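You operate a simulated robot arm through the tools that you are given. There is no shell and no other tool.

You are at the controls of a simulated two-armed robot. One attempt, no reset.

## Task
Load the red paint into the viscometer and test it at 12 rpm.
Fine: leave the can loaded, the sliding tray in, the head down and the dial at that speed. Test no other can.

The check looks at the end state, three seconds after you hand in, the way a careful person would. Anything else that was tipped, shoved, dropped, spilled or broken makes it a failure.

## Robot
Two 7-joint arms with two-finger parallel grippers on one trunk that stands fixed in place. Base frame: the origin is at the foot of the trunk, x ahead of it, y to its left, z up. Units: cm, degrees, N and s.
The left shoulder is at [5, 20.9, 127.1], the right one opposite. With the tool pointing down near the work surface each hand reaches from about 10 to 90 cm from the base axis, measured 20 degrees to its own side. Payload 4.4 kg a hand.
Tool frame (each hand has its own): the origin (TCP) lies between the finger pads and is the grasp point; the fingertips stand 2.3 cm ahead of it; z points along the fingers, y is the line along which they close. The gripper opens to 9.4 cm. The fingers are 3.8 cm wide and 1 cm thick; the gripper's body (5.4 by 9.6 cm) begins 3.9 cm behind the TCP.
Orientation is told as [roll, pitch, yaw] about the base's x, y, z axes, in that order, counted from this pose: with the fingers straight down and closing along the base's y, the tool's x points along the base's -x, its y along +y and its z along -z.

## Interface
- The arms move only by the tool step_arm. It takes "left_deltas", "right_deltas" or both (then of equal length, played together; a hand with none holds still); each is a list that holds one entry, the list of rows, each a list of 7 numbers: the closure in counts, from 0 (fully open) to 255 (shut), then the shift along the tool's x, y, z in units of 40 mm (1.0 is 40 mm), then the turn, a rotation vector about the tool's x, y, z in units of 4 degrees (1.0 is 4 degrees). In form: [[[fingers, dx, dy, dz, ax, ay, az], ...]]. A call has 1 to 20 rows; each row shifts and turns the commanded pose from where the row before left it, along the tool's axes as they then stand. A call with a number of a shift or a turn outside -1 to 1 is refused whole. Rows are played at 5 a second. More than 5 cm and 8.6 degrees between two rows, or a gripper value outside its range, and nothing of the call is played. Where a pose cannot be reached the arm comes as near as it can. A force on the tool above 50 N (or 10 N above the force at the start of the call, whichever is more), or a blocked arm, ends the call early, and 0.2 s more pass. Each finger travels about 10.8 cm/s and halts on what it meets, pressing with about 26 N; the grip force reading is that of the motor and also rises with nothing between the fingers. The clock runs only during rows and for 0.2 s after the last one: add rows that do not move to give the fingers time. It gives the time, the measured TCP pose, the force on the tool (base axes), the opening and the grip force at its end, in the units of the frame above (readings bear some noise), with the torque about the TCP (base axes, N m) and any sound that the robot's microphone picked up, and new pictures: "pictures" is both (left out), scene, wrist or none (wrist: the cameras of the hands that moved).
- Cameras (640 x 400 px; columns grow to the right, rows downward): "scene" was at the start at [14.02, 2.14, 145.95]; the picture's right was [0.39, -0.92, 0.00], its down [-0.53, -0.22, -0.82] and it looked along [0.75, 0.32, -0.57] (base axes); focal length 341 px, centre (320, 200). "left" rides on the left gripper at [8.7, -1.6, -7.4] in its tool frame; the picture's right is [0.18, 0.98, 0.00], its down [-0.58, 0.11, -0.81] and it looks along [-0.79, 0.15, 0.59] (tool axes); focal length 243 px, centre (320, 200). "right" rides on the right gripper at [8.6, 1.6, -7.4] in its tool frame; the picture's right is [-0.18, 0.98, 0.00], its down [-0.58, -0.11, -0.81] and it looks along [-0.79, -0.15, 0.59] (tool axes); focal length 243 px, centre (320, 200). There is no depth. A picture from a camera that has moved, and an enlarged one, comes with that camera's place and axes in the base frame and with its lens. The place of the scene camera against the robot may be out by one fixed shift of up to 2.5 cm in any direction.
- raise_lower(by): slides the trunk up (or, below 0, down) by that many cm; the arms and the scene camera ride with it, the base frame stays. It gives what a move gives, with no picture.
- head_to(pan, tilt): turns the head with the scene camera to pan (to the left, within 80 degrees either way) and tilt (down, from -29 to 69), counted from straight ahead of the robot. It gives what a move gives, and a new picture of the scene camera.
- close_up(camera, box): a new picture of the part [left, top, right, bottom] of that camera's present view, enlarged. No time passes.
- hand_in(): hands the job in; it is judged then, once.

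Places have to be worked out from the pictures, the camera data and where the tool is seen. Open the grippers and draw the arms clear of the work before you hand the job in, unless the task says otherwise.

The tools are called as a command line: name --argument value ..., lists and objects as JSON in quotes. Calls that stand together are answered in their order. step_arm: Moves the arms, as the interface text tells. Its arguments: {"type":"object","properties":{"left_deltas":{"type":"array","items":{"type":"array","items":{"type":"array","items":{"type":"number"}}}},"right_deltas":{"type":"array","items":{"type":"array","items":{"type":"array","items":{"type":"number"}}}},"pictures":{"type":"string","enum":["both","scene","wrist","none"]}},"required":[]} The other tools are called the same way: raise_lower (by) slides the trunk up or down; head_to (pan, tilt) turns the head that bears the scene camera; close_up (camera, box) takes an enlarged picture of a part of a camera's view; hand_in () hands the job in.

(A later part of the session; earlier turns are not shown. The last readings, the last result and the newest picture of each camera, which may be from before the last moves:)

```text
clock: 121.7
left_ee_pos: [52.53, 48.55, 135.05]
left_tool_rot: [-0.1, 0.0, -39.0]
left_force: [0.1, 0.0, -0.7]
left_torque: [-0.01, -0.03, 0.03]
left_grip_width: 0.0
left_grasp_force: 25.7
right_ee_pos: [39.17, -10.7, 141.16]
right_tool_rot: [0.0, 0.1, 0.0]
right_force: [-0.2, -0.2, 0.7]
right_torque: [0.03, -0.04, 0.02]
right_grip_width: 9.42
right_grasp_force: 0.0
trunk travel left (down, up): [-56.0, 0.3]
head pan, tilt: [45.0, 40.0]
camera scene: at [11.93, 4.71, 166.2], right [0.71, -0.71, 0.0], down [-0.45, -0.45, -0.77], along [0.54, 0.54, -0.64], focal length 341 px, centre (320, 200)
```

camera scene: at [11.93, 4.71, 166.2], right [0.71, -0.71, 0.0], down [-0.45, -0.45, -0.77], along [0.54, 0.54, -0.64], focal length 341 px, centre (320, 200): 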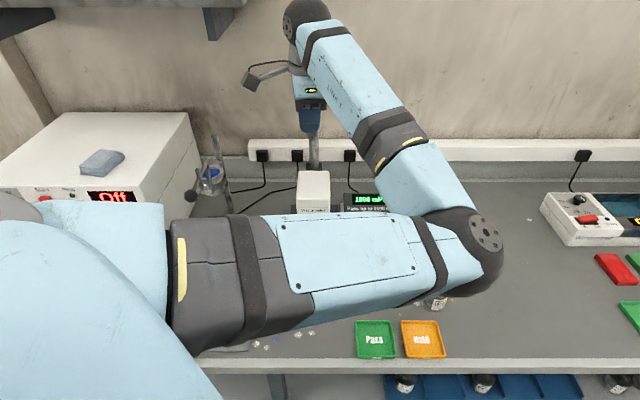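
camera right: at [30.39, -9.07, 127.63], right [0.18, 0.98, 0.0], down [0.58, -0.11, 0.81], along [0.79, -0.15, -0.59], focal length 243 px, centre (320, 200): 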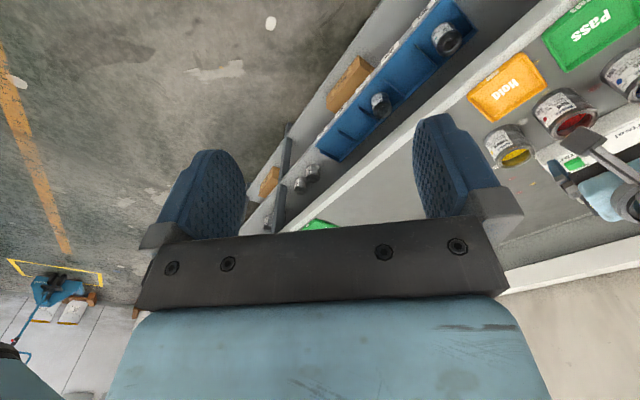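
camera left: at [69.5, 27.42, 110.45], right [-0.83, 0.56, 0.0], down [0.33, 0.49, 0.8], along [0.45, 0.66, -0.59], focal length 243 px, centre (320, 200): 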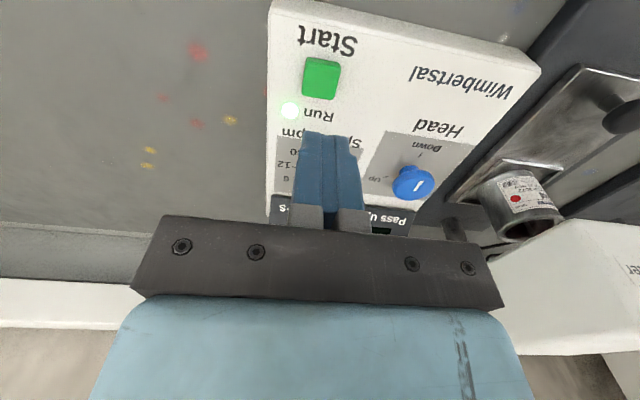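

Only the wrist turned; the elbow is set by the hand's position. I turn back to yaw 0 and go back the way I came, forward and then down, so the elbow drops to the left again.

step_arm --left_deltas '[[[255, 0, 0, 0, 0, 0, -1], [255, 0, 0, 0, 0, 0, -1], [255, 0, 0, 0, 0, 0, -1], [255, 0, 0, 0, 0, 0, -1], [255, 0, 0, 0, 0, 0, -1], [255, 0, 0, 0, 0, 0, -1], [255, 0, 0, 0, 0, 0, -1], [255, 0, 0, 0, 0, 0, -1], [255, 0, 0, 0, 0, 0, -1], [255, 0, 0, 0, 0, 0, -1], [255, -0.8, -0.5, 0, 0, 0, 0], [255, -0.8, -0.6, 0, 0, 0, 0], [255, -0.8, -0.6, 0, 0, 0, 0], [255, 0, -0.7, 0.6, 0, 0, 0], [255, 0, -0.3, 0.9, 0, 0, 0], [255, 0, 0, 0.9, 0, 0, 0], [255, 0, 0, 0.9, 0, 0, 0], [255, 0, 0, 0, 0, 0, 0]]]' --pictures "scene"

```text
clock: 125.5
left_ee_pos: [63.95, 40.47, 121.3]
left_tool_rot: [-0.2, 0.2, 1.2]
left_force: [-0.5, 0.3, -0.9]
left_torque: [-0.01, -0.01, 0.01]
left_grip_width: 0.01
left_grasp_force: 25.9
left hand out of reach, approached as far as the arm can: row 11, 12, 13, 14
right_ee_pos: [39.09, -10.73, 141.14]
right_tool_rot: [0.0, -0.1, 0.1]
right_force: [0.2, -0.2, -0.6]
right_torque: [0.0, -0.02, 0.01]
right_grip_width: 9.38
right_grasp_force: 0.1
trunk travel left (down, up): [-56.0, 0.3]
head pan, tilt: [45.0, 40.0]
camera scene: at [11.9, 4.66, 166.2], right [0.71, -0.71, 0.0], down [-0.45, -0.45, -0.77], along [0.54, 0.54, -0.64], focal length 341 px, centre (320, 200)
```

scene: 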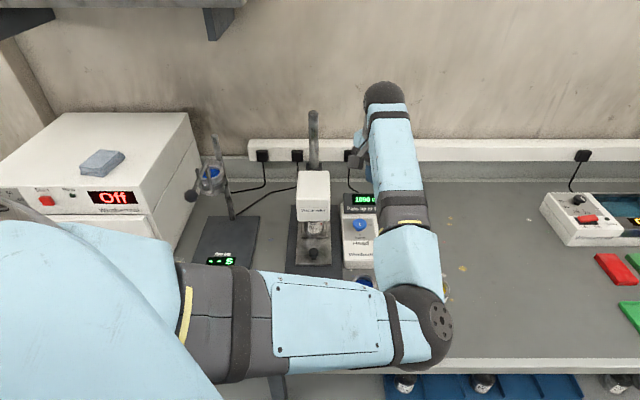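

The elbow is dropping again as hoped. I set the earlier orientation (yaw 45, tilt -20), which held the elbow to the left before.

step_arm --left_deltas '[[[255, 0, 0, 0, 0, 0, -1], [255, 0, 0, 0, 0, 0, -1], [255, 0, 0, 0, 0, 0, -1], [255, 0, 0, 0, 0, 0, -1], [255, 0, 0, 0, 0, 0, -1], [255, 0, 0, 0, 0, 0, -1], [255, 0, 0, 0, 0, 0, -1], [255, 0, 0, 0, 0, 0, -1], [255, 0, 0, 0, 0, 0, -1], [255, 0, 0, 0, 0, 0, -1], [255, 0, 0, 0, 0, 0, -1], [255, 0, 0, 0, 0, -1, 0], [255, 0, 0, 0, 0, -1, 0], [255, 0, 0, 0, 0, -1, 0], [255, 0, 0, 0, 0, -1, 0], [255, 0, 0, 0, 0, -1, 0], [255, 0, 0, 0, 0, 0, 0]]]' --pictures "scene"

```text
clock: 129.3
left_ee_pos: [64.11, 43.95, 123.53]
left_tool_rot: [0.2, -22.7, 47.6]
left_force: [-0.2, 0.5, -0.1]
left_torque: [0.01, 0.0, 0.0]
left_grip_width: 0.01
left_grasp_force: 25.7
right_ee_pos: [39.06, -10.67, 141.13]
right_tool_rot: [0.0, 0.0, 0.0]
right_force: [0.1, 0.5, -0.2]
right_torque: [-0.04, 0.04, 0.02]
right_grip_width: 9.42
right_grasp_force: 0.0
trunk travel left (down, up): [-56.0, 0.3]
head pan, tilt: [45.0, 40.0]
stopped in row 17 (left hand): the arm was blocked; the commanded pose is now the measured one
camera scene: at [11.93, 4.75, 166.2], right [0.71, -0.71, 0.0], down [-0.45, -0.45, -0.77], along [0.54, 0.54, -0.64], focal length 341 px, centre (320, 200)
```

scene: 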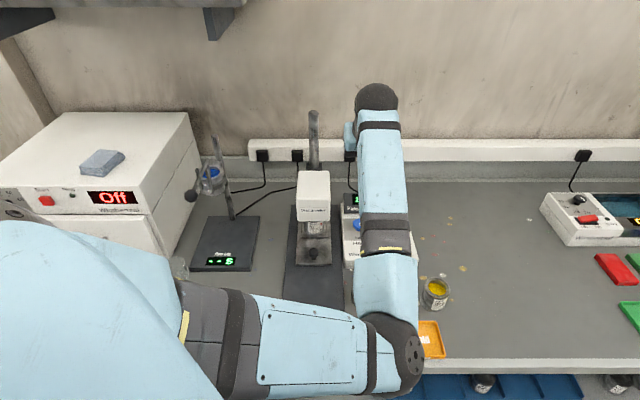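

The call ended as blocked (joint limit, no tool force). From here I move back and down toward (50, 40, 111) in two short stages, watching the elbow.

step_arm --left_deltas '[[[255, 0.5, 0.25, 0.3, 0, 0, 0], [255, 0.5, 0.25, 0.3, 0, 0, 0], [255, 0.5, 0.25, 0.3, 0, 0, 0], [255, 0, 0, 0, 0, 0, 0]]]' --pictures "scene"

```text
clock: 130.5
left_ee_pos: [59.22, 47.96, 120.91]
left_tool_rot: [1.5, -26.8, 50.0]
left_force: [-0.2, -0.5, 0.2]
left_torque: [0.0, 0.02, 0.01]
left_grip_width: 0.0
left_grasp_force: 26.4
right_ee_pos: [39.18, -10.62, 141.12]
right_tool_rot: [-0.1, 0.1, 0.0]
right_force: [1.3, 0.8, -0.8]
right_torque: [-0.02, 0.03, 0.03]
right_grip_width: 9.4
right_grasp_force: 0.0
trunk travel left (down, up): [-56.0, 0.3]
head pan, tilt: [45.0, 40.0]
stopped in row 4 (left hand): the arm was blocked; the commanded pose is now the measured one
camera scene: at [11.93, 4.76, 166.2], right [0.71, -0.71, 0.0], down [-0.45, -0.45, -0.77], along [0.54, 0.54, -0.64], focal length 341 px, centre (320, 200)
```

scene: 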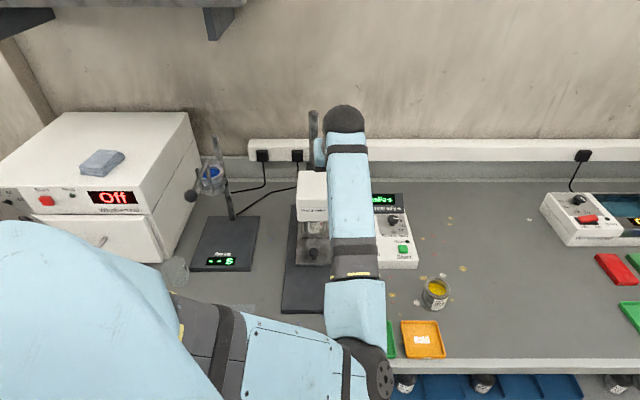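

The wrist is near its bend limit because the hand is so high. I go down and to the right, over free space in front of the control box, where the arm can fold properly.

step_arm --left_deltas '[[[255, 0.7, -0.5, 0.2, 0, 0, 0], [255, 0.8, -0.3, 0.4, 0, 0, 0], [255, 0.8, -0.3, 0.4, 0, 0, 0], [255, 0.8, -0.3, 0.4, 0, 0, 0], [255, 0, 0, 0, 0, 0, 0]]]' --pictures "scene"

```text
clock: 131.4
left_ee_pos: [59.67, 47.77, 117.82]
left_tool_rot: [3.2, -34.6, 53.1]
left_force: [1.0, -0.4, 0.0]
left_torque: [0.03, 0.05, -0.01]
left_grip_width: 0.01
left_grasp_force: 26.3
right_ee_pos: [39.24, -10.73, 140.97]
right_tool_rot: [0.1, 0.1, 0.1]
right_force: [0.6, -0.7, 0.1]
right_torque: [-0.01, -0.04, -0.01]
right_grip_width: 9.41
right_grasp_force: 0.1
trunk travel left (down, up): [-56.0, 0.3]
head pan, tilt: [45.0, 40.0]
stopped in row 4 (left hand): the arm was blocked; the commanded pose is now the measured one
camera scene: at [11.96, 4.58, 166.2], right [0.71, -0.71, 0.0], down [-0.45, -0.45, -0.77], along [0.54, 0.54, -0.64], focal length 341 px, centre (320, 200)
```

scene: 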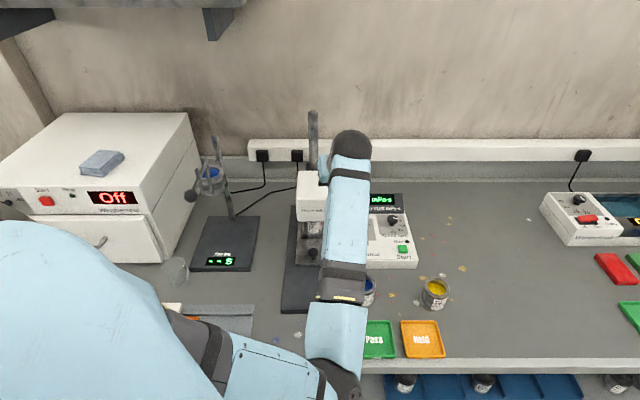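

The wrist flexion is the limit: the tool cannot stay pointing down while the hand is pulled back here. I let the hand tilt further forward while moving to the right, away from the viscometer head.

step_arm --left_deltas '[[[255, 0.4, -0.55, -0.3, 0, -1, 0], [255, 0.4, -0.55, -0.3, 0, -1, 0], [255, 0.4, -0.55, -0.3, 0, -1, 0], [255, 0, 0, 0, 0, 0, 0]]]' --pictures "scene"

```text
clock: 132.6
left_ee_pos: [63.59, 46.21, 125.64]
left_tool_rot: [1.0, -55.8, 58.2]
left_force: [0.5, 0.8, -0.2]
left_torque: [-0.04, 0.01, 0.0]
left_grip_width: 0.0
left_grasp_force: 26.0
right_ee_pos: [39.17, -10.6, 140.99]
right_tool_rot: [-0.1, 0.0, 0.0]
right_force: [-0.1, 0.5, 0.3]
right_torque: [-0.06, 0.01, -0.01]
right_grip_width: 9.41
right_grasp_force: 0.0
trunk travel left (down, up): [-56.0, 0.3]
head pan, tilt: [45.0, 40.0]
stopped in row 4 (left hand): the arm was blocked; the commanded pose is now the measured one
camera scene: at [11.94, 4.71, 166.2], right [0.71, -0.71, 0.0], down [-0.45, -0.45, -0.77], along [0.54, 0.54, -0.64], focal length 341 px, centre (320, 200)
```

scene: 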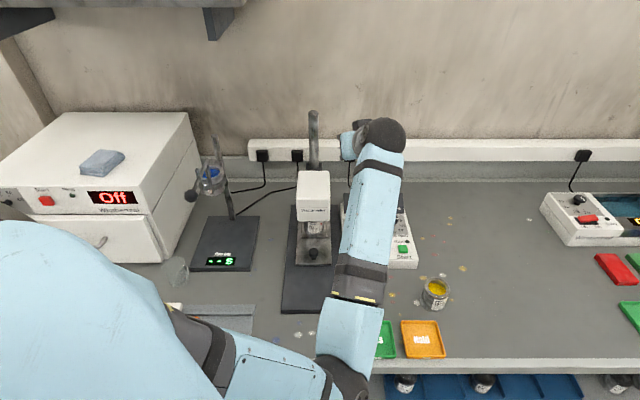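

I undo this: go forward-right and bring the hand upright again, back to the pose region that worked (near the Start button).

step_arm --left_deltas '[[[255, 0, -0.6, 0, 0, 0, 0], [255, 0, -0.6, 0, 0, 0, 0], [255, 0, -0.6, 0, 0, 0, 0], [255, 0, -0.6, 0, 0, 0, 0], [255, 0, 0, 0, 0, 1, 0], [255, 0, 0, 0, 0, 1, 0], [255, 0, 0, 0, 0, 1, 0], [255, 0, 0, 0, 0, 1, 0], [255, 0, 0, 0, 0, 1, 0], [255, 0, 0, 0, 0, 1, 0], [255, 0, 0, 0, 0, 1, 0], [255, 0, 0, 0, 0, 1, 0], [255, 0, 0, 0, 0, 1, 0], [255, 0, 0, 0, 0, 1, 0], [255, 0, 0, 0, 0, 1, 0], [255, 0, 0, 0, 0, 1, 0], [255, 0, 0, 0, 0, 1, 0], [255, 0, 0, 0, 0, 1, 0], [255, 0, 0, 0, 0, 0, 0]]]' --pictures "scene"

```text
clock: 136.6
left_ee_pos: [71.78, 40.91, 125.41]
left_tool_rot: [0.4, 0.6, 58.8]
left_force: [-0.2, -0.2, -0.3]
left_torque: [-0.01, 0.02, 0.0]
left_grip_width: 0.02
left_grasp_force: 26.1
right_ee_pos: [39.09, -10.55, 141.21]
right_tool_rot: [0.0, -0.1, 0.0]
right_force: [0.2, 0.3, -0.4]
right_torque: [0.03, 0.0, -0.02]
right_grip_width: 9.42
right_grasp_force: 0.1
trunk travel left (down, up): [-56.0, 0.3]
head pan, tilt: [45.0, 40.0]
camera scene: at [11.92, 4.69, 166.2], right [0.71, -0.71, 0.0], down [-0.45, -0.45, -0.77], along [0.54, 0.54, -0.64], focal length 341 px, centre (320, 200)
```

scene: 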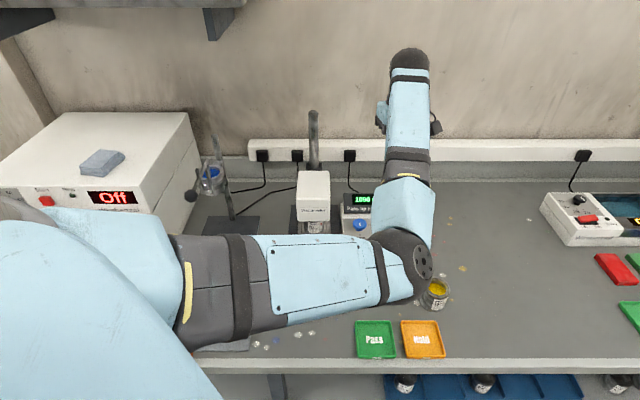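

Smooth again. I lower the hand here to z 105 so that the later retraction happens low.

step_arm --left_deltas '[[[255, 0.18, -0.11, 0.85, 0, 0, 0], [255, 0.18, -0.11, 0.85, 0, 0, 0], [255, 0.18, -0.11, 0.85, 0, 0, 0], [255, 0.18, -0.11, 0.85, 0, 0, 0], [255, 0.18, -0.11, 0.85, 0, 0, 0], [255, 0.18, -0.11, 0.85, 0, 0, 0], [255, 0, 0, 0, 0, 0, 0]]]' --pictures "scene"

```text
clock: 138.2
left_ee_pos: [71.7, 35.65, 105.06]
left_tool_rot: [0.6, 0.7, 58.8]
left_force: [-0.3, -0.4, 0.5]
left_torque: [0.01, 0.01, 0.02]
left_grip_width: 0.02
left_grasp_force: 26.3
right_ee_pos: [39.17, -10.74, 141.04]
right_tool_rot: [0.0, 0.0, -0.1]
right_force: [0.1, 0.2, -0.1]
right_torque: [-0.01, -0.02, 0.04]
right_grip_width: 9.43
right_grasp_force: 0.2
trunk travel left (down, up): [-56.0, 0.3]
head pan, tilt: [45.0, 40.0]
camera scene: at [11.9, 4.69, 166.2], right [0.71, -0.71, 0.0], down [-0.45, -0.45, -0.77], along [0.54, 0.54, -0.64], focal length 341 px, centre (320, 200)
```

scene: 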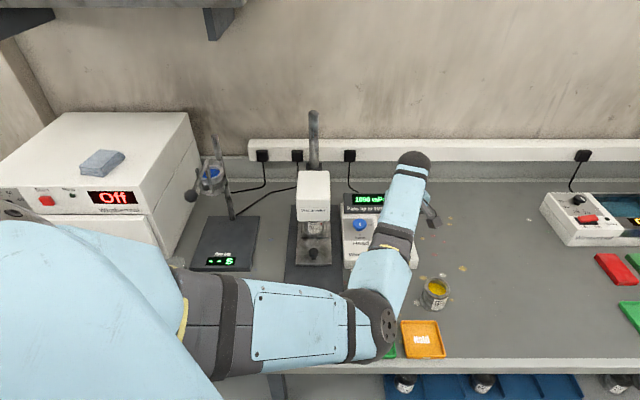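

Now I tilt to -20°, set yaw 45 and pull back at this lower height.

step_arm --left_deltas '[[[255, 0, 0, 0, 0, 0, 1], [255, 0, 0, 0, 0, 0, 1], [255, 0, 0, 0, 0, 0, 1], [255, 0, 0, 0, 0, 0, 0.4], [255, 0, 0, 0, 0, -1, 0], [255, 0, 0, 0, 0, -1, 0], [255, 0, 0, 0, 0, -1, 0], [255, 0, 0, 0, 0, -1, 0], [255, 0, 0, 0, 0, -1, 0], [255, 0.5, 0.4, -0.15, 0, 0, 0], [255, 0.5, 0.4, -0.15, 0, 0, 0], [255, 0.5, 0.4, -0.15, 0, 0, 0], [255, 0, 0, 0, 0, 0, 0]]]' --pictures "scene"

```text
clock: 141.2
left_ee_pos: [65.31, 37.82, 107.35]
left_tool_rot: [0.2, -22.6, 46.5]
left_force: [0.0, -0.1, 0.2]
left_torque: [-0.01, 0.04, -0.01]
left_grip_width: 0.01
left_grasp_force: 26.4
right_ee_pos: [39.09, -10.53, 141.04]
right_tool_rot: [0.0, 0.1, 0.0]
right_force: [0.2, 0.5, -0.1]
right_torque: [-0.03, 0.0, 0.02]
right_grip_width: 9.38
right_grasp_force: 0.0
trunk travel left (down, up): [-56.0, 0.3]
head pan, tilt: [45.0, 40.0]
stopped in row 13 (left hand): the arm was blocked; the commanded pose is now the measured one
camera scene: at [11.93, 4.75, 166.2], right [0.71, -0.71, 0.0], down [-0.45, -0.45, -0.77], along [0.54, 0.54, -0.64], focal length 341 px, centre (320, 200)
```

scene: 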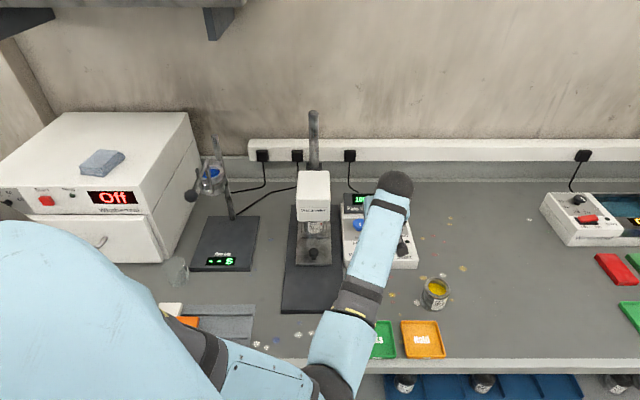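

It blocks again with yaw 45. A tool leaning back toward the left shoulder should pull the elbow left, so I go forward again, turn upright to yaw -20, and then tilt.

step_arm --left_deltas '[[[255, -0.8, -0.4, 0.3, 0, 0, 0], [255, -0.8, -0.4, 0.3, 0, 0, 0], [255, 0, 0, 0, 0, 1, 0], [255, 0, 0, 0, 0, 1, 0], [255, 0, 0, 0, 0, 1, 0], [255, 0, 0, 0, 0, 1, 0], [255, 0, 0, 0, 0, 1, 0], [255, 0, 0, 0, 0, 0.6, 0], [255, 0, 0, 0, 0, 0, 1], [255, 0, 0, 0, 0, 0, 1], [255, 0, 0, 0, 0, 0, 1], [255, 0, 0, 0, 0, 0, 1], [255, 0, 0, 0, 0, 0, 1], [255, 0, 0, 0, 0, 0, 1], [255, 0, 0, 0, 0, 0, 1], [255, 0, 0, 0, 0, 0, 1], [255, 0, 0, 0, 0, 0, 1], [255, 0, 0, 0, 0, 0, 1], [255, 0, 0, 0, 0, 0, 0]]]' --pictures "scene"

```text
clock: 145.2
left_ee_pos: [72.34, 40.34, 107.52]
left_tool_rot: [-0.1, 0.0, 6.3]
left_force: [-0.5, -0.2, -0.5]
left_torque: [0.0, -0.02, 0.0]
left_grip_width: 0.0
left_grasp_force: 26.5
right_ee_pos: [39.21, -10.54, 141.05]
right_tool_rot: [0.0, 0.0, -0.1]
right_force: [-0.5, 0.3, -0.7]
right_torque: [-0.01, 0.04, -0.03]
right_grip_width: 9.42
right_grasp_force: 0.1
trunk travel left (down, up): [-56.0, 0.3]
head pan, tilt: [45.0, 40.0]
camera scene: at [11.93, 4.7, 166.2], right [0.71, -0.71, 0.0], down [-0.45, -0.45, -0.77], along [0.54, 0.54, -0.64], focal length 341 px, centre (320, 200)
```

scene: 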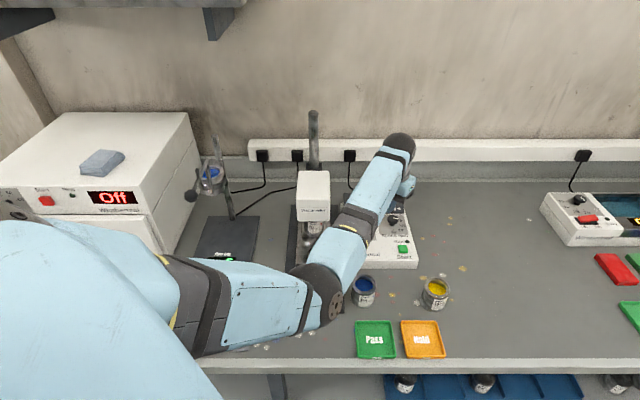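

The elbow already moved left. I continue to yaw -20 and tilt the hand about 28°.

step_arm --left_deltas '[[[255, 0, 0, 0, 0, 0, 1], [255, 0, 0, 0, 0, 0, 1], [255, 0, 0, 0, 0, 0, 1], [255, 0, 0, 0, 0, 0, 1], [255, 0, 0, 0, 0, 0, 1], [255, 0, 0, 0, 0, 0, 1], [255, 0, 0, 0, 0, -1, 0], [255, 0, 0, 0, 0, -1, 0], [255, 0, 0, 0, 0, -1, 0], [255, 0, 0, 0, 0, -1, 0], [255, 0, 0, 0, 0, -1, 0], [255, 0, 0, 0, 0, -1, 0], [255, 0, 0, 0, 0, -1, 0], [255, 0, 0, 0, 0, 0, 0]]]' --pictures "scene"

```text
clock: 148.2
left_ee_pos: [72.43, 40.23, 107.51]
left_tool_rot: [-0.2, -28.0, -17.4]
left_force: [1.0, 0.5, -0.3]
left_torque: [0.0, 0.0, 0.01]
left_grip_width: 0.0
left_grasp_force: 26.5
right_ee_pos: [39.11, -10.62, 141.09]
right_tool_rot: [0.0, 0.0, 0.0]
right_force: [0.4, 0.6, -1.1]
right_torque: [-0.02, 0.03, 0.03]
right_grip_width: 9.42
right_grasp_force: 0.1
trunk travel left (down, up): [-56.0, 0.3]
head pan, tilt: [45.0, 40.0]
camera scene: at [11.95, 4.7, 166.2], right [0.71, -0.71, 0.0], down [-0.45, -0.45, -0.77], along [0.54, 0.54, -0.64], focal length 341 px, centre (320, 200)
```

scene: 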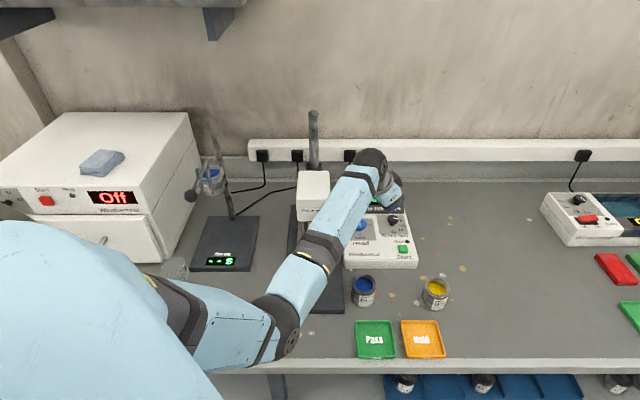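

The elbow swung left as wanted. I now pull the hand back and slightly right, away from the viscometer head.

step_arm --left_deltas '[[[255, 0.567, -0.542, -0.302, 0, 0, 0], [255, 0.567, -0.542, -0.302, 0, 0, 0], [255, 0.567, -0.542, -0.302, 0, 0, 0], [255, 0.567, -0.542, -0.302, 0, 0, 0], [255, 0, 0, 0, 0, 0, 0]]]' --pictures "scene"

```text
clock: 149.4
left_ee_pos: [60.02, 35.07, 107.28]
left_tool_rot: [-0.2, -28.0, -17.4]
left_force: [-0.3, 0.0, 0.1]
left_torque: [0.0, 0.0, 0.0]
left_grip_width: 0.03
left_grasp_force: 25.7
right_ee_pos: [39.36, -10.82, 141.12]
right_tool_rot: [0.0, 0.1, -0.1]
right_force: [0.9, -0.3, 0.1]
right_torque: [0.01, 0.01, 0.01]
right_grip_width: 9.42
right_grasp_force: 0.1
trunk travel left (down, up): [-56.0, 0.3]
head pan, tilt: [45.0, 40.0]
camera scene: at [12.04, 4.71, 166.19], right [0.71, -0.71, 0.0], down [-0.46, -0.45, -0.77], along [0.54, 0.54, -0.64], focal length 341 px, centre (320, 200)
```

scene: 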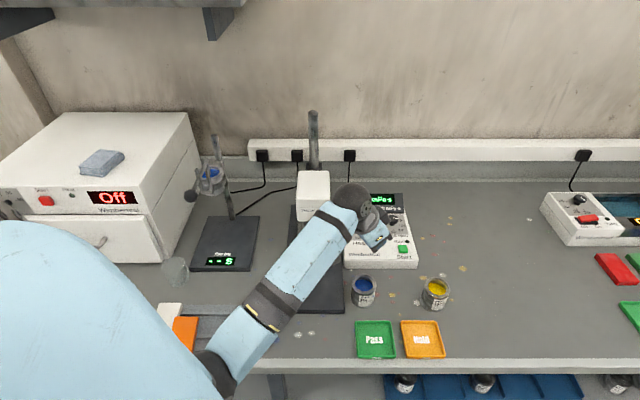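

Smooth retraction. I pull back further and then look at the slabs.

step_arm --left_deltas '[[[255, 0.68, -0.125, -0.645, 0, 0, 0], [255, 0.68, -0.125, -0.645, 0, 0, 0], [255, 0.68, -0.125, -0.645, 0, 0, 0], [255, 0.68, -0.125, -0.645, 0, 0, 0], [255, 0, 0, 0, 0, 0, 0]]]' --pictures "scene"

head_to --pan 60 --tilt 50

```text
clock: 150.6
left_ee_pos: [45.45, 37.66, 111.3]
left_tool_rot: [-0.2, -27.8, -17.4]
left_force: [1.3, 0.4, 0.7]
left_torque: [0.02, 0.02, -0.01]
left_grip_width: 0.01
left_grasp_force: 25.6
right_ee_pos: [39.38, -10.76, 141.15]
right_tool_rot: [0.0, 0.2, 0.1]
right_force: [0.6, 0.0, 0.1]
right_torque: [0.05, 0.01, -0.03]
right_grip_width: 9.4
right_grasp_force: 0.0
trunk travel left (down, up): [-56.0, 0.3]
head pan, tilt: [45.0, 40.0]
camera scene: at [12.11, 4.65, 166.18], right [0.71, -0.71, 0.0], down [-0.46, -0.45, -0.77], along [0.54, 0.54, -0.64], focal length 341 px, centre (320, 200)
```

scene: 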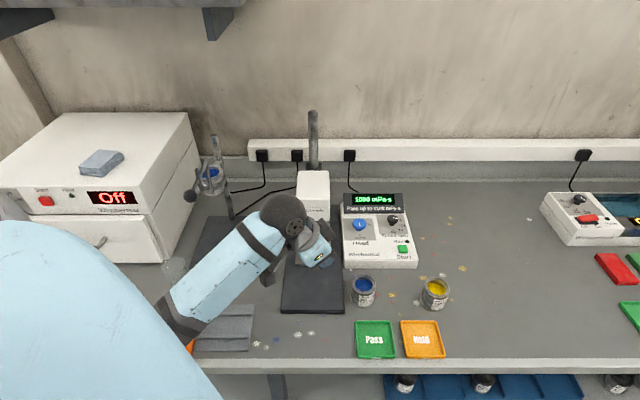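

```text
clock: 151.3
left_ee_pos: [45.34, 37.67, 111.38]
left_tool_rot: [-0.2, -28.0, -17.5]
left_force: [0.1, -0.4, 0.0]
left_torque: [0.02, 0.0, -0.03]
left_grip_width: 0.01
left_grasp_force: 25.8
right_ee_pos: [39.16, -10.68, 141.22]
right_tool_rot: [-0.1, 0.0, 0.0]
right_force: [-0.5, 0.4, -0.4]
right_torque: [0.03, -0.01, 0.0]
right_grip_width: 9.43
right_grasp_force: 0.2
trunk travel left (down, up): [-56.0, 0.3]
head pan, tilt: [60.0, 50.0]
camera scene: at [9.74, 5.38, 164.79], right [0.87, -0.5, 0.0], down [-0.38, -0.66, -0.64], along [0.32, 0.56, -0.77], focal length 341 px, centre (320, 200)
```

scene: 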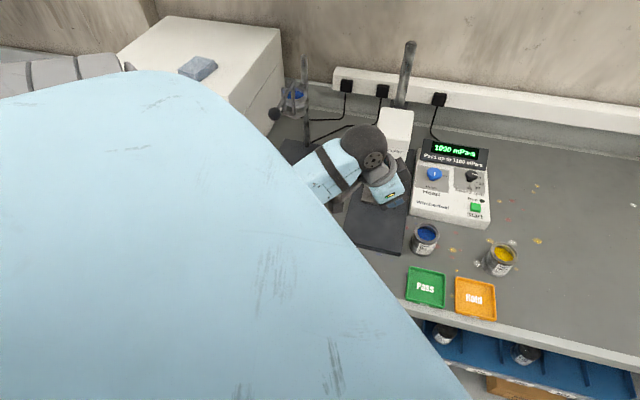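

The shoulder hides the slabs from the head camera, but an early wrist picture gives their original places: orange centre (27.6, 52.8), white (19.6, 60.6), long axis yaw 49. I bring the left hand upright and to yaw 45 to view them with the wrist camera.

head_to --pan 45 --tilt 40

step_arm --left_deltas '[[[255, 0, 0, 0, 0, 1, 0], [255, 0, 0, 0, 0, 1, 0], [255, 0, 0, 0, 0, 1, 0], [255, 0, 0, 0, 0, 1, 0], [255, 0, 0, 0, 0, 1, 0], [255, 0, 0, 0, 0, 1, 0], [255, 0, 0, 0, 0, 1, 0], [255, 0, 0, 0, 0, 0, -1], [255, 0, 0, 0, 0, 0, -1], [255, 0, 0, 0, 0, 0, -1], [255, 0, 0, 0, 0, 0, -1], [255, 0, 0, 0, 0, 0, 0]]]' --pictures "both"

```text
clock: 152.1
left_ee_pos: [45.38, 37.48, 111.47]
left_tool_rot: [-0.2, -28.0, -17.4]
left_force: [-0.8, -0.5, 0.7]
left_torque: [0.01, 0.02, 0.0]
left_grip_width: 0.0
left_grasp_force: 25.8
right_ee_pos: [39.1, -10.72, 141.07]
right_tool_rot: [0.0, 0.0, 0.0]
right_force: [-0.3, 0.0, -0.2]
right_torque: [0.01, -0.01, -0.01]
right_grip_width: 9.39
right_grasp_force: 0.0
trunk travel left (down, up): [-56.0, 0.3]
head pan, tilt: [45.0, 40.0]
camera scene: at [11.93, 4.72, 166.19], right [0.71, -0.71, 0.0], down [-0.45, -0.46, -0.77], along [0.54, 0.54, -0.64], focal length 341 px, centre (320, 200)
```

scene: 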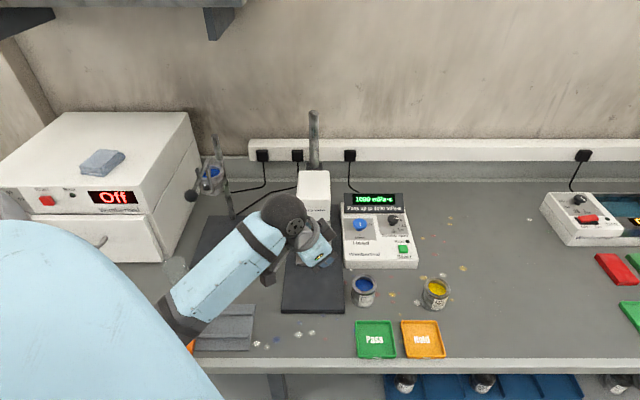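

```text
clock: 154.7
left_ee_pos: [45.4, 37.53, 111.6]
left_tool_rot: [-0.1, 0.0, -1.5]
left_force: [0.1, 0.1, 0.7]
left_torque: [0.02, 0.03, 0.03]
left_grip_width: 0.0
left_grasp_force: 26.5
right_ee_pos: [39.18, -10.63, 141.15]
right_tool_rot: [-0.1, 0.0, 0.0]
right_force: [-0.3, 0.3, 1.0]
right_torque: [0.0, -0.04, 0.0]
right_grip_width: 9.4
right_grasp_force: 0.1
trunk travel left (down, up): [-56.0, 0.3]
head pan, tilt: [45.0, 40.0]
camera scene: at [11.94, 4.72, 166.2], right [0.71, -0.71, 0.0], down [-0.45, -0.45, -0.77], along [0.54, 0.54, -0.64], focal length 341 px, centre (320, 200)
camera left: at [36.83, 36.17, 119.01], right [-0.16, 0.99, 0.0], down [0.58, 0.1, 0.81], along [0.8, 0.13, -0.59], focal length 243 px, centre (320, 200)
```

scene: 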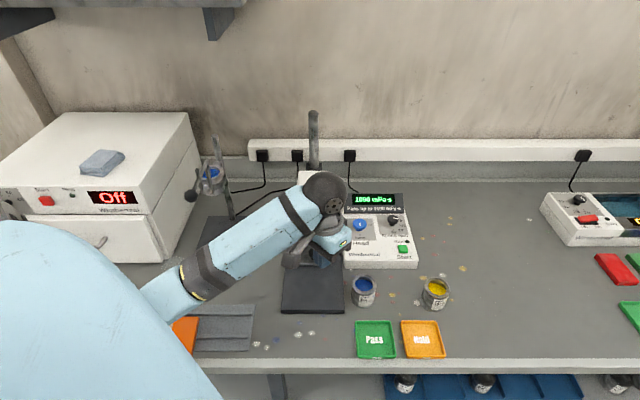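
left: 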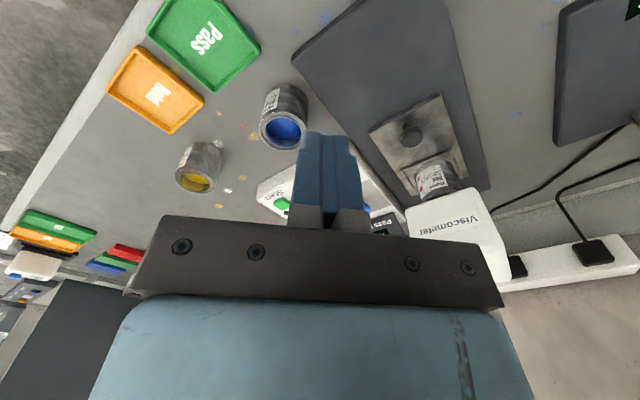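

The arm moves freely now. I shift back toward (36, 42) and turn the hand left to bring the slabs into the wrist view.

step_arm --left_deltas '[[[255, 0.78, 0.37, 0, 0, 0, 0], [255, 0.78, 0.37, 0, 0, 0, 0], [255, 0.78, 0.37, 0, 0, 0, 0], [255, 0, 0, 0, 0, 0, -1], [255, 0, 0, 0, 0, 0, -1], [255, 0, 0, 0, 0, 0, -1], [255, 0, 0, 0, 0, 0, -1], [255, 0, 0, 0, 0, 0, -1], [255, 0, 0, 0, 0, 0, -1], [255, 0, 0, 0, 0, 0, -1], [255, 0, 0, 0, 0, 0, -1], [255, 0, 0, 0, 0, 0, -1], [255, 0, 0, 0, 0, 0, -1], [255, 0, 0, 0, 0, 0, -1], [255, 0, 0, 0, 0, 0, -1], [255, 0, 0, 0, 0, 0, 0]]]' --pictures "both"

```text
clock: 158.1
left_ee_pos: [36.25, 42.24, 111.33]
left_tool_rot: [-0.2, 0.1, 46.5]
left_force: [-0.1, 0.2, 0.3]
left_torque: [-0.03, 0.0, 0.01]
left_grip_width: 0.01
left_grasp_force: 25.7
right_ee_pos: [39.06, -10.74, 141.05]
right_tool_rot: [0.0, 0.0, 0.0]
right_force: [0.0, -0.1, 0.6]
right_torque: [-0.02, 0.0, -0.02]
right_grip_width: 9.4
right_grasp_force: 0.1
trunk travel left (down, up): [-56.0, 0.3]
head pan, tilt: [45.0, 40.0]
camera scene: at [11.93, 4.71, 166.2], right [0.71, -0.71, 0.0], down [-0.45, -0.45, -0.77], along [0.54, 0.54, -0.64], focal length 341 px, centre (320, 200)
camera left: at [31.54, 34.88, 118.92], right [-0.84, 0.54, 0.0], down [0.32, 0.5, 0.81], along [0.44, 0.68, -0.59], focal length 243 px, centre (320, 200)
```

scene: 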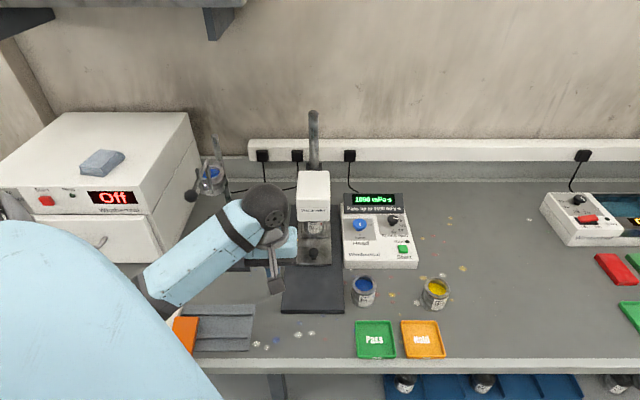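
left: 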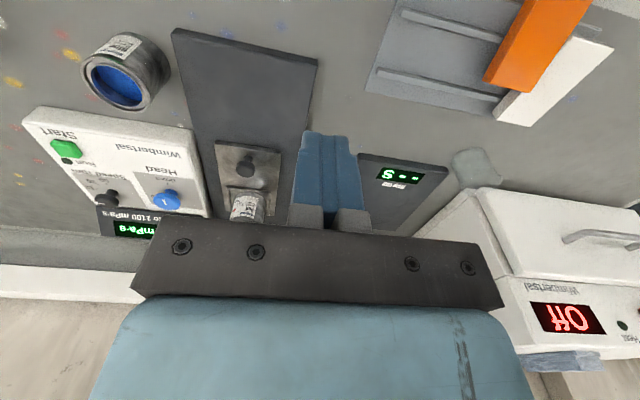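

The wrist view shows the orange slab pushed about 10 cm against the white slab, and the white one shifted about 3 cm. I'll put both back; first a closer look.

step_arm --left_deltas '[[[255, 0.3, 0.72, 0, 0, 0, 0], [255, 0.3, 0.72, 0, 0, 0, 0], [255, 0.3, 0.72, 0, 0, 0, 0], [255, 0, 0, 0, 0, 0, 0]]]' --pictures "both"

close_up --camera "left" --box '[320, 0, 560, 150]'

```text
clock: 159.1
left_ee_pos: [27.42, 45.88, 111.39]
left_tool_rot: [-0.2, 0.1, 46.5]
left_force: [-0.4, -0.2, -0.3]
left_torque: [0.02, -0.02, 0.0]
left_grip_width: 0.0
left_grasp_force: 25.9
right_ee_pos: [39.24, -10.69, 141.04]
right_tool_rot: [0.0, 0.0, 0.1]
right_force: [0.0, -0.2, 0.1]
right_torque: [-0.03, 0.02, -0.04]
right_grip_width: 9.42
right_grasp_force: 0.0
trunk travel left (down, up): [-56.0, 0.3]
head pan, tilt: [45.0, 40.0]
camera scene: at [11.99, 4.72, 166.19], right [0.71, -0.71, 0.0], down [-0.45, -0.45, -0.77], along [0.54, 0.54, -0.64], focal length 341 px, centre (320, 200)
camera left: at [22.72, 38.39, 118.85], right [-0.84, 0.54, 0.0], down [0.32, 0.5, 0.8], along [0.44, 0.67, -0.59], focal length 243 px, centre (320, 200)
```

scene: 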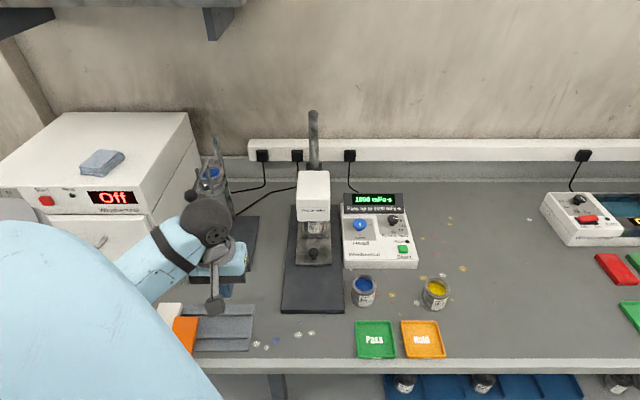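
left: 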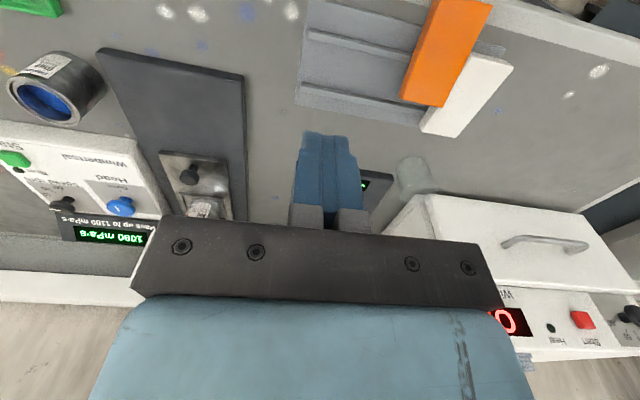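

```text
2.67 times, centred on (440, 75) of left
camera zoom: at [22.72, 38.39, 118.85], right [-0.84, 0.54, 0.0], down [0.32, 0.5, 0.8], along [0.44, 0.67, -0.59], focal length 647 px, centre (0, 533)
```

zoom: 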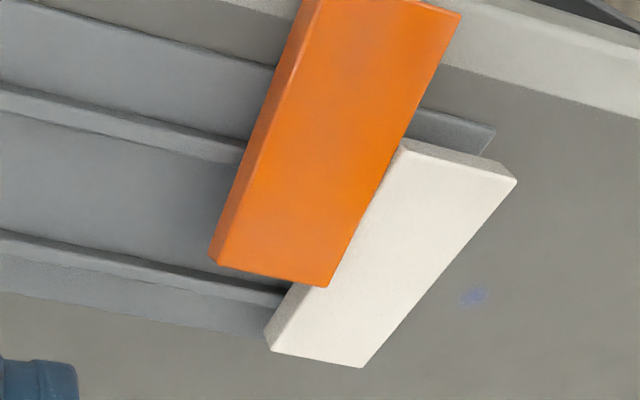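

Now the geometry is clear: orange centre about (18.3, 55.6) versus its original (27.5, 52.4); white (17.2, 62.5) versus (19.7, 60.0). I get a more central view before gripping the orange slab.

step_arm --left_deltas '[[[255, 0, 0, 0, 0, 0, -1], [255, 0, 0, 0, 0, 0, -1], [255, 0, 0, 0, 0, 0, -1], [255, 0, 0, 0, 0, 0, -1], [255, 0, 0, 0, 0, 0, -1], [255, 0, 0, 0, 0, 0, -1], [255, 0.9, 0, 0, 0, 0, 0], [255, 0.9, 0, 0, 0, 0, 0], [255, 0, 0, 0, 0, 0, 0]]]' --pictures "wrist"

close_up --camera "left" --box '[280, 0, 520, 150]'

```text
clock: 161.1
left_ee_pos: [25.0, 38.83, 111.57]
left_tool_rot: [0.0, 0.2, 70.5]
left_force: [0.3, 0.1, -0.1]
left_torque: [-0.01, 0.0, 0.0]
left_grip_width: 0.0
left_grasp_force: 26.4
right_ee_pos: [39.16, -10.61, 140.99]
right_tool_rot: [0.0, 0.0, 0.0]
right_force: [-0.4, 0.3, 0.4]
right_torque: [-0.02, 0.01, 0.02]
right_grip_width: 9.4
right_grasp_force: 0.1
trunk travel left (down, up): [-56.0, 0.3]
head pan, tilt: [45.0, 40.0]
camera left: at [23.72, 30.11, 118.97], right [-0.99, 0.16, 0.0], down [0.09, 0.59, 0.8], along [0.12, 0.79, -0.59], focal length 243 px, centre (320, 200)
```

left: 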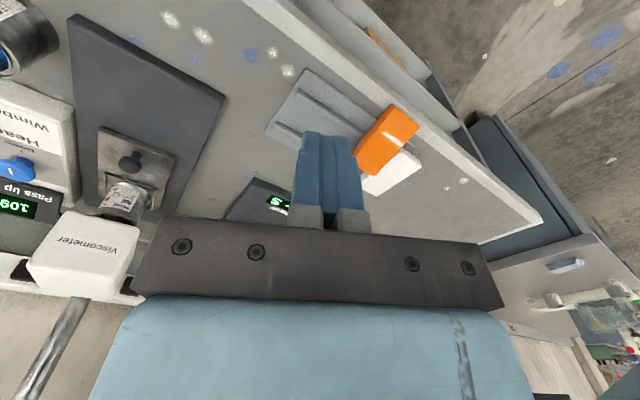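

```text
2.67 times, centred on (400, 75) of left
camera zoom: at [23.72, 30.11, 118.97], right [-0.99, 0.16, 0.0], down [0.09, 0.59, 0.8], along [0.12, 0.79, -0.59], focal length 647 px, centre (107, 533)
```

zoom: 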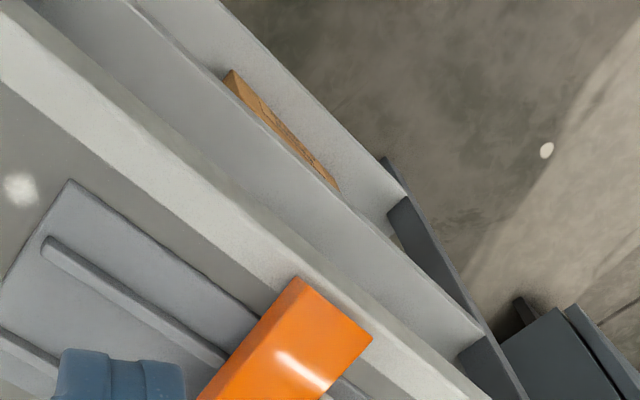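

The orange slab's near end has slipped down onto the bench edge, with its far part raised on the rail, next to the white one. I'll grip its free near end; first I go above it with yaw 45 and fingers 7.6 cm open.

step_arm --left_deltas '[[[48, 0, 0, 0, 0, 0, 1], [48, 0, 0, 0, 0, 0, 1], [48, 0, 0, 0, 0, 0, 1], [48, 0, 0, 0, 0, 0, 1], [48, 0, 0, 0, 0, 0, 1], [48, 0, 0, 0, 0, 0, 1], [48, 0, 0, 0, 0, 0, 0.4], [48, -0.18, 0.86, 0.3, 0, 0, 0], [48, -0.18, 0.86, 0.3, 0, 0, 0], [48, -0.18, 0.86, 0.3, 0, 0, 0], [48, -0.18, 0.86, 0.3, 0, 0, 0], [48, -0.15, 0.86, 0.3, 0, 0, 0], [48, 0, 0, 0, 0, 0, 0]]]' --pictures "both"

close_up --camera "left" --box '[200, 0, 440, 230]'

```text
clock: 163.9
left_ee_pos: [15.14, 53.33, 105.33]
left_tool_rot: [0.1, 0.2, 44.7]
left_force: [-0.3, -0.9, -0.7]
left_torque: [0.01, 0.0, -0.01]
left_grip_width: 7.64
left_grasp_force: 0.1
right_ee_pos: [39.2, -10.61, 141.08]
right_tool_rot: [0.0, 0.0, -0.1]
right_force: [-0.1, 0.4, -0.2]
right_torque: [0.02, 0.0, 0.01]
right_grip_width: 9.39
right_grasp_force: 0.1
trunk travel left (down, up): [-56.0, 0.3]
head pan, tilt: [45.0, 40.0]
camera scene: at [11.97, 4.69, 166.2], right [0.71, -0.71, 0.0], down [-0.45, -0.45, -0.77], along [0.54, 0.54, -0.64], focal length 341 px, centre (320, 200)
camera left: at [10.23, 46.1, 112.8], right [-0.82, 0.57, 0.0], down [0.34, 0.49, 0.81], along [0.46, 0.66, -0.59], focal length 243 px, centre (320, 200)
```

scene: 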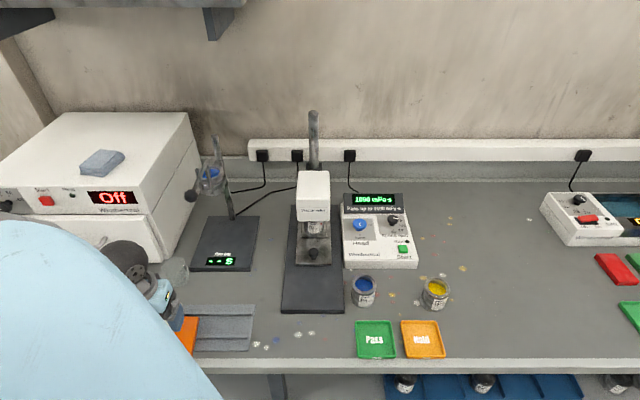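
left: 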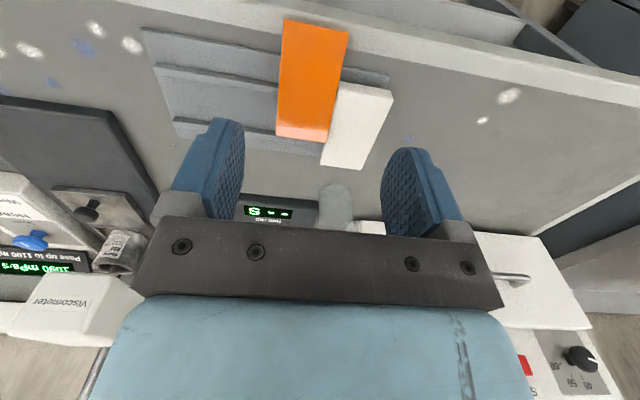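

```text
1.74 times, centred on (320, 115) of left
camera zoom: at [10.23, 46.1, 112.8], right [-0.82, 0.57, 0.0], down [0.34, 0.49, 0.81], along [0.46, 0.66, -0.59], focal length 422 px, centre (320, 348)
```

zoom: 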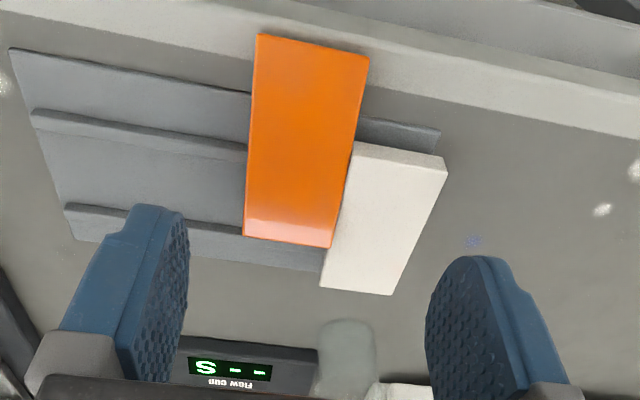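

Clear view: the free near end of the orange slab is right under the fingers. I centre on it and lower to z 96.

step_arm --left_deltas '[[[48, -0.15, -0.115, 0.6, 0, 0, 0], [48, 0, 0, 0.8, 0, 0, 0], [48, 0, 0, 0.9, 0, 0, 0], [48, 0, 0, 0, 0, 0, 0]]]' --pictures "wrist"

close_up --camera "left" --box '[200, 0, 440, 230]'

```text
clock: 164.9
left_ee_pos: [16.04, 53.42, 96.35]
left_tool_rot: [0.0, 0.1, 44.9]
left_force: [0.1, 0.6, -0.4]
left_torque: [0.0, -0.02, 0.0]
left_grip_width: 7.64
left_grasp_force: 0.1
right_ee_pos: [39.05, -10.73, 141.08]
right_tool_rot: [-0.1, 0.1, 0.0]
right_force: [-0.3, -0.8, -0.3]
right_torque: [-0.02, -0.03, 0.0]
right_grip_width: 9.42
right_grasp_force: 0.1
trunk travel left (down, up): [-56.0, 0.3]
head pan, tilt: [45.0, 40.0]
camera left: at [11.15, 46.25, 103.75], right [-0.82, 0.57, 0.0], down [0.34, 0.49, 0.81], along [0.46, 0.66, -0.59], focal length 243 px, centre (320, 200)
```

left: 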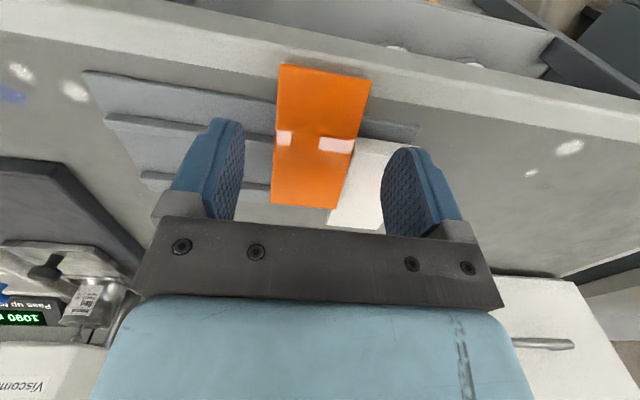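

```text
1.74 times, centred on (320, 115) of left
camera zoom: at [11.15, 46.25, 103.75], right [-0.82, 0.57, 0.0], down [0.34, 0.49, 0.81], along [0.46, 0.66, -0.59], focal length 422 px, centre (320, 348)
```

zoom: 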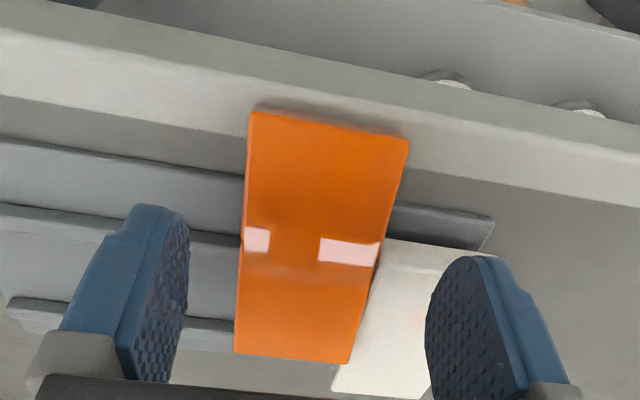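

Sideways it is centred; the left finger would just clip the white slab, so I shift 0.6 cm toward the near end and go down to z 90.2.

step_arm --left_deltas '[[[48, 0.16, 0, 0.5, 0, 0, 0], [48, 0, 0, 0.6, 0, 0, 0], [48, 0, 0, 0.42, 0, 0, 0], [48, 0, 0, 0, 0, 0, 0]]]' --pictures "wrist"

close_up --camera "left" --box '[200, 0, 440, 230]'

```text
clock: 165.9
left_ee_pos: [15.65, 53.04, 90.25]
left_tool_rot: [0.0, 0.0, 44.9]
left_force: [-3.6, 0.8, 15.0]
left_torque: [0.23, 0.52, -0.12]
left_grip_width: 7.71
left_grasp_force: 0.4
right_ee_pos: [39.16, -10.85, 141.05]
right_tool_rot: [0.2, -0.1, 0.1]
right_force: [0.4, -0.8, -0.4]
right_torque: [0.03, -0.01, 0.01]
right_grip_width: 9.38
right_grasp_force: 0.0
trunk travel left (down, up): [-56.0, 0.3]
head pan, tilt: [45.0, 40.0]
camera left: at [10.71, 45.8, 97.75], right [-0.82, 0.57, 0.0], down [0.34, 0.49, 0.81], along [0.46, 0.66, -0.59], focal length 243 px, centre (320, 200)
```

left: 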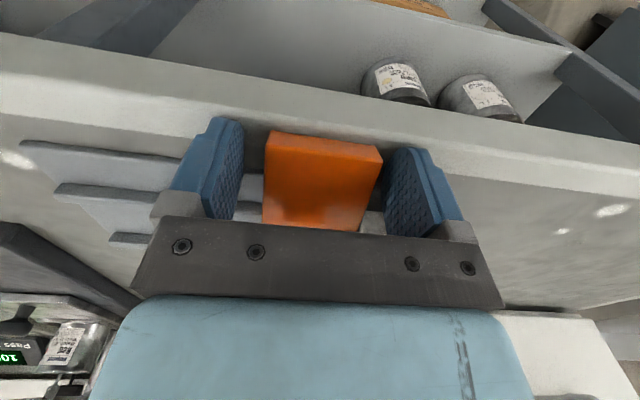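

```text
1.74 times, centred on (320, 115) of left
camera zoom: at [10.71, 45.8, 97.75], right [-0.82, 0.57, 0.0], down [0.34, 0.49, 0.81], along [0.46, 0.66, -0.59], focal length 422 px, centre (320, 348)
```

zoom: 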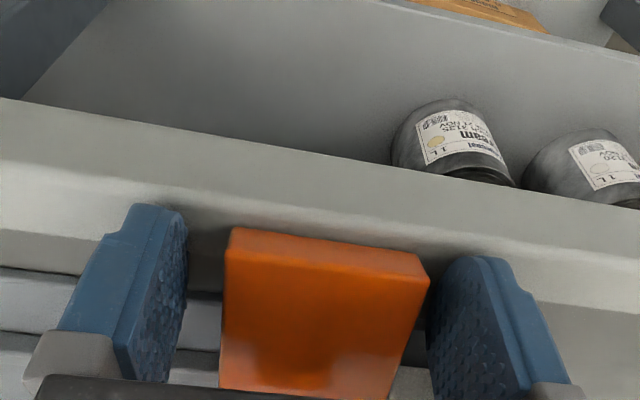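

The left finger touches the slab's edge (15 N). I lift 1 cm, shift 4 mm to the left and come down again.

step_arm --left_deltas '[[[48, 0, 0, -0.3, 0, 0, 0], [40, 0, 0.1, 0, 0, 0, 0], [40, 0, 0, 0.15, 0, 0, 0], [40, 0, 0, 0.15, 0, 0, 0], [40, 0, 0, 0, 0, 0, 0]]]' --pictures "wrist"

close_up --camera "left" --box '[200, 0, 440, 230]'

```text
clock: 167.1
left_ee_pos: [15.34, 53.29, 90.35]
left_tool_rot: [0.0, -0.1, 44.7]
left_force: [0.1, 5.7, 20.2]
left_torque: [0.1, 0.4, 0.12]
left_grip_width: 7.96
left_grasp_force: 0.5
right_ee_pos: [39.11, -10.84, 141.25]
right_tool_rot: [0.1, 0.0, 0.0]
right_force: [0.8, -0.3, -0.1]
right_torque: [0.0, 0.02, 0.0]
right_grip_width: 9.39
right_grasp_force: 0.1
trunk travel left (down, up): [-56.0, 0.3]
head pan, tilt: [45.0, 40.0]
camera left: at [10.4, 46.0, 97.74], right [-0.82, 0.57, 0.0], down [0.33, 0.49, 0.81], along [0.46, 0.66, -0.59], focal length 243 px, centre (320, 200)
```

left: 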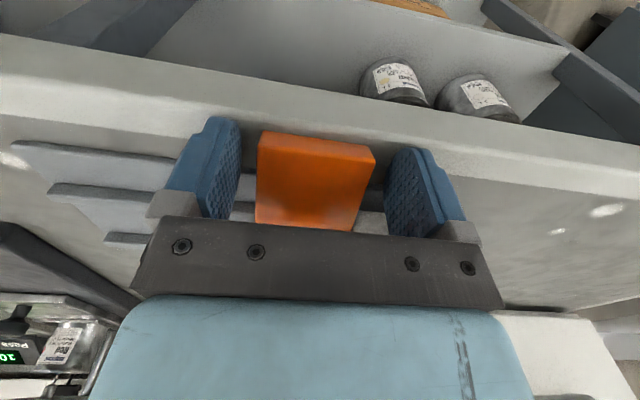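

```text
1.74 times, centred on (320, 115) of left
camera zoom: at [10.4, 46.0, 97.74], right [-0.82, 0.57, 0.0], down [0.33, 0.49, 0.81], along [0.46, 0.66, -0.59], focal length 422 px, centre (320, 348)
```

zoom: 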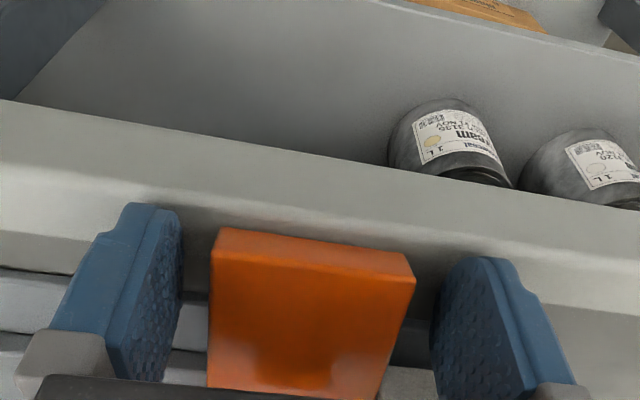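

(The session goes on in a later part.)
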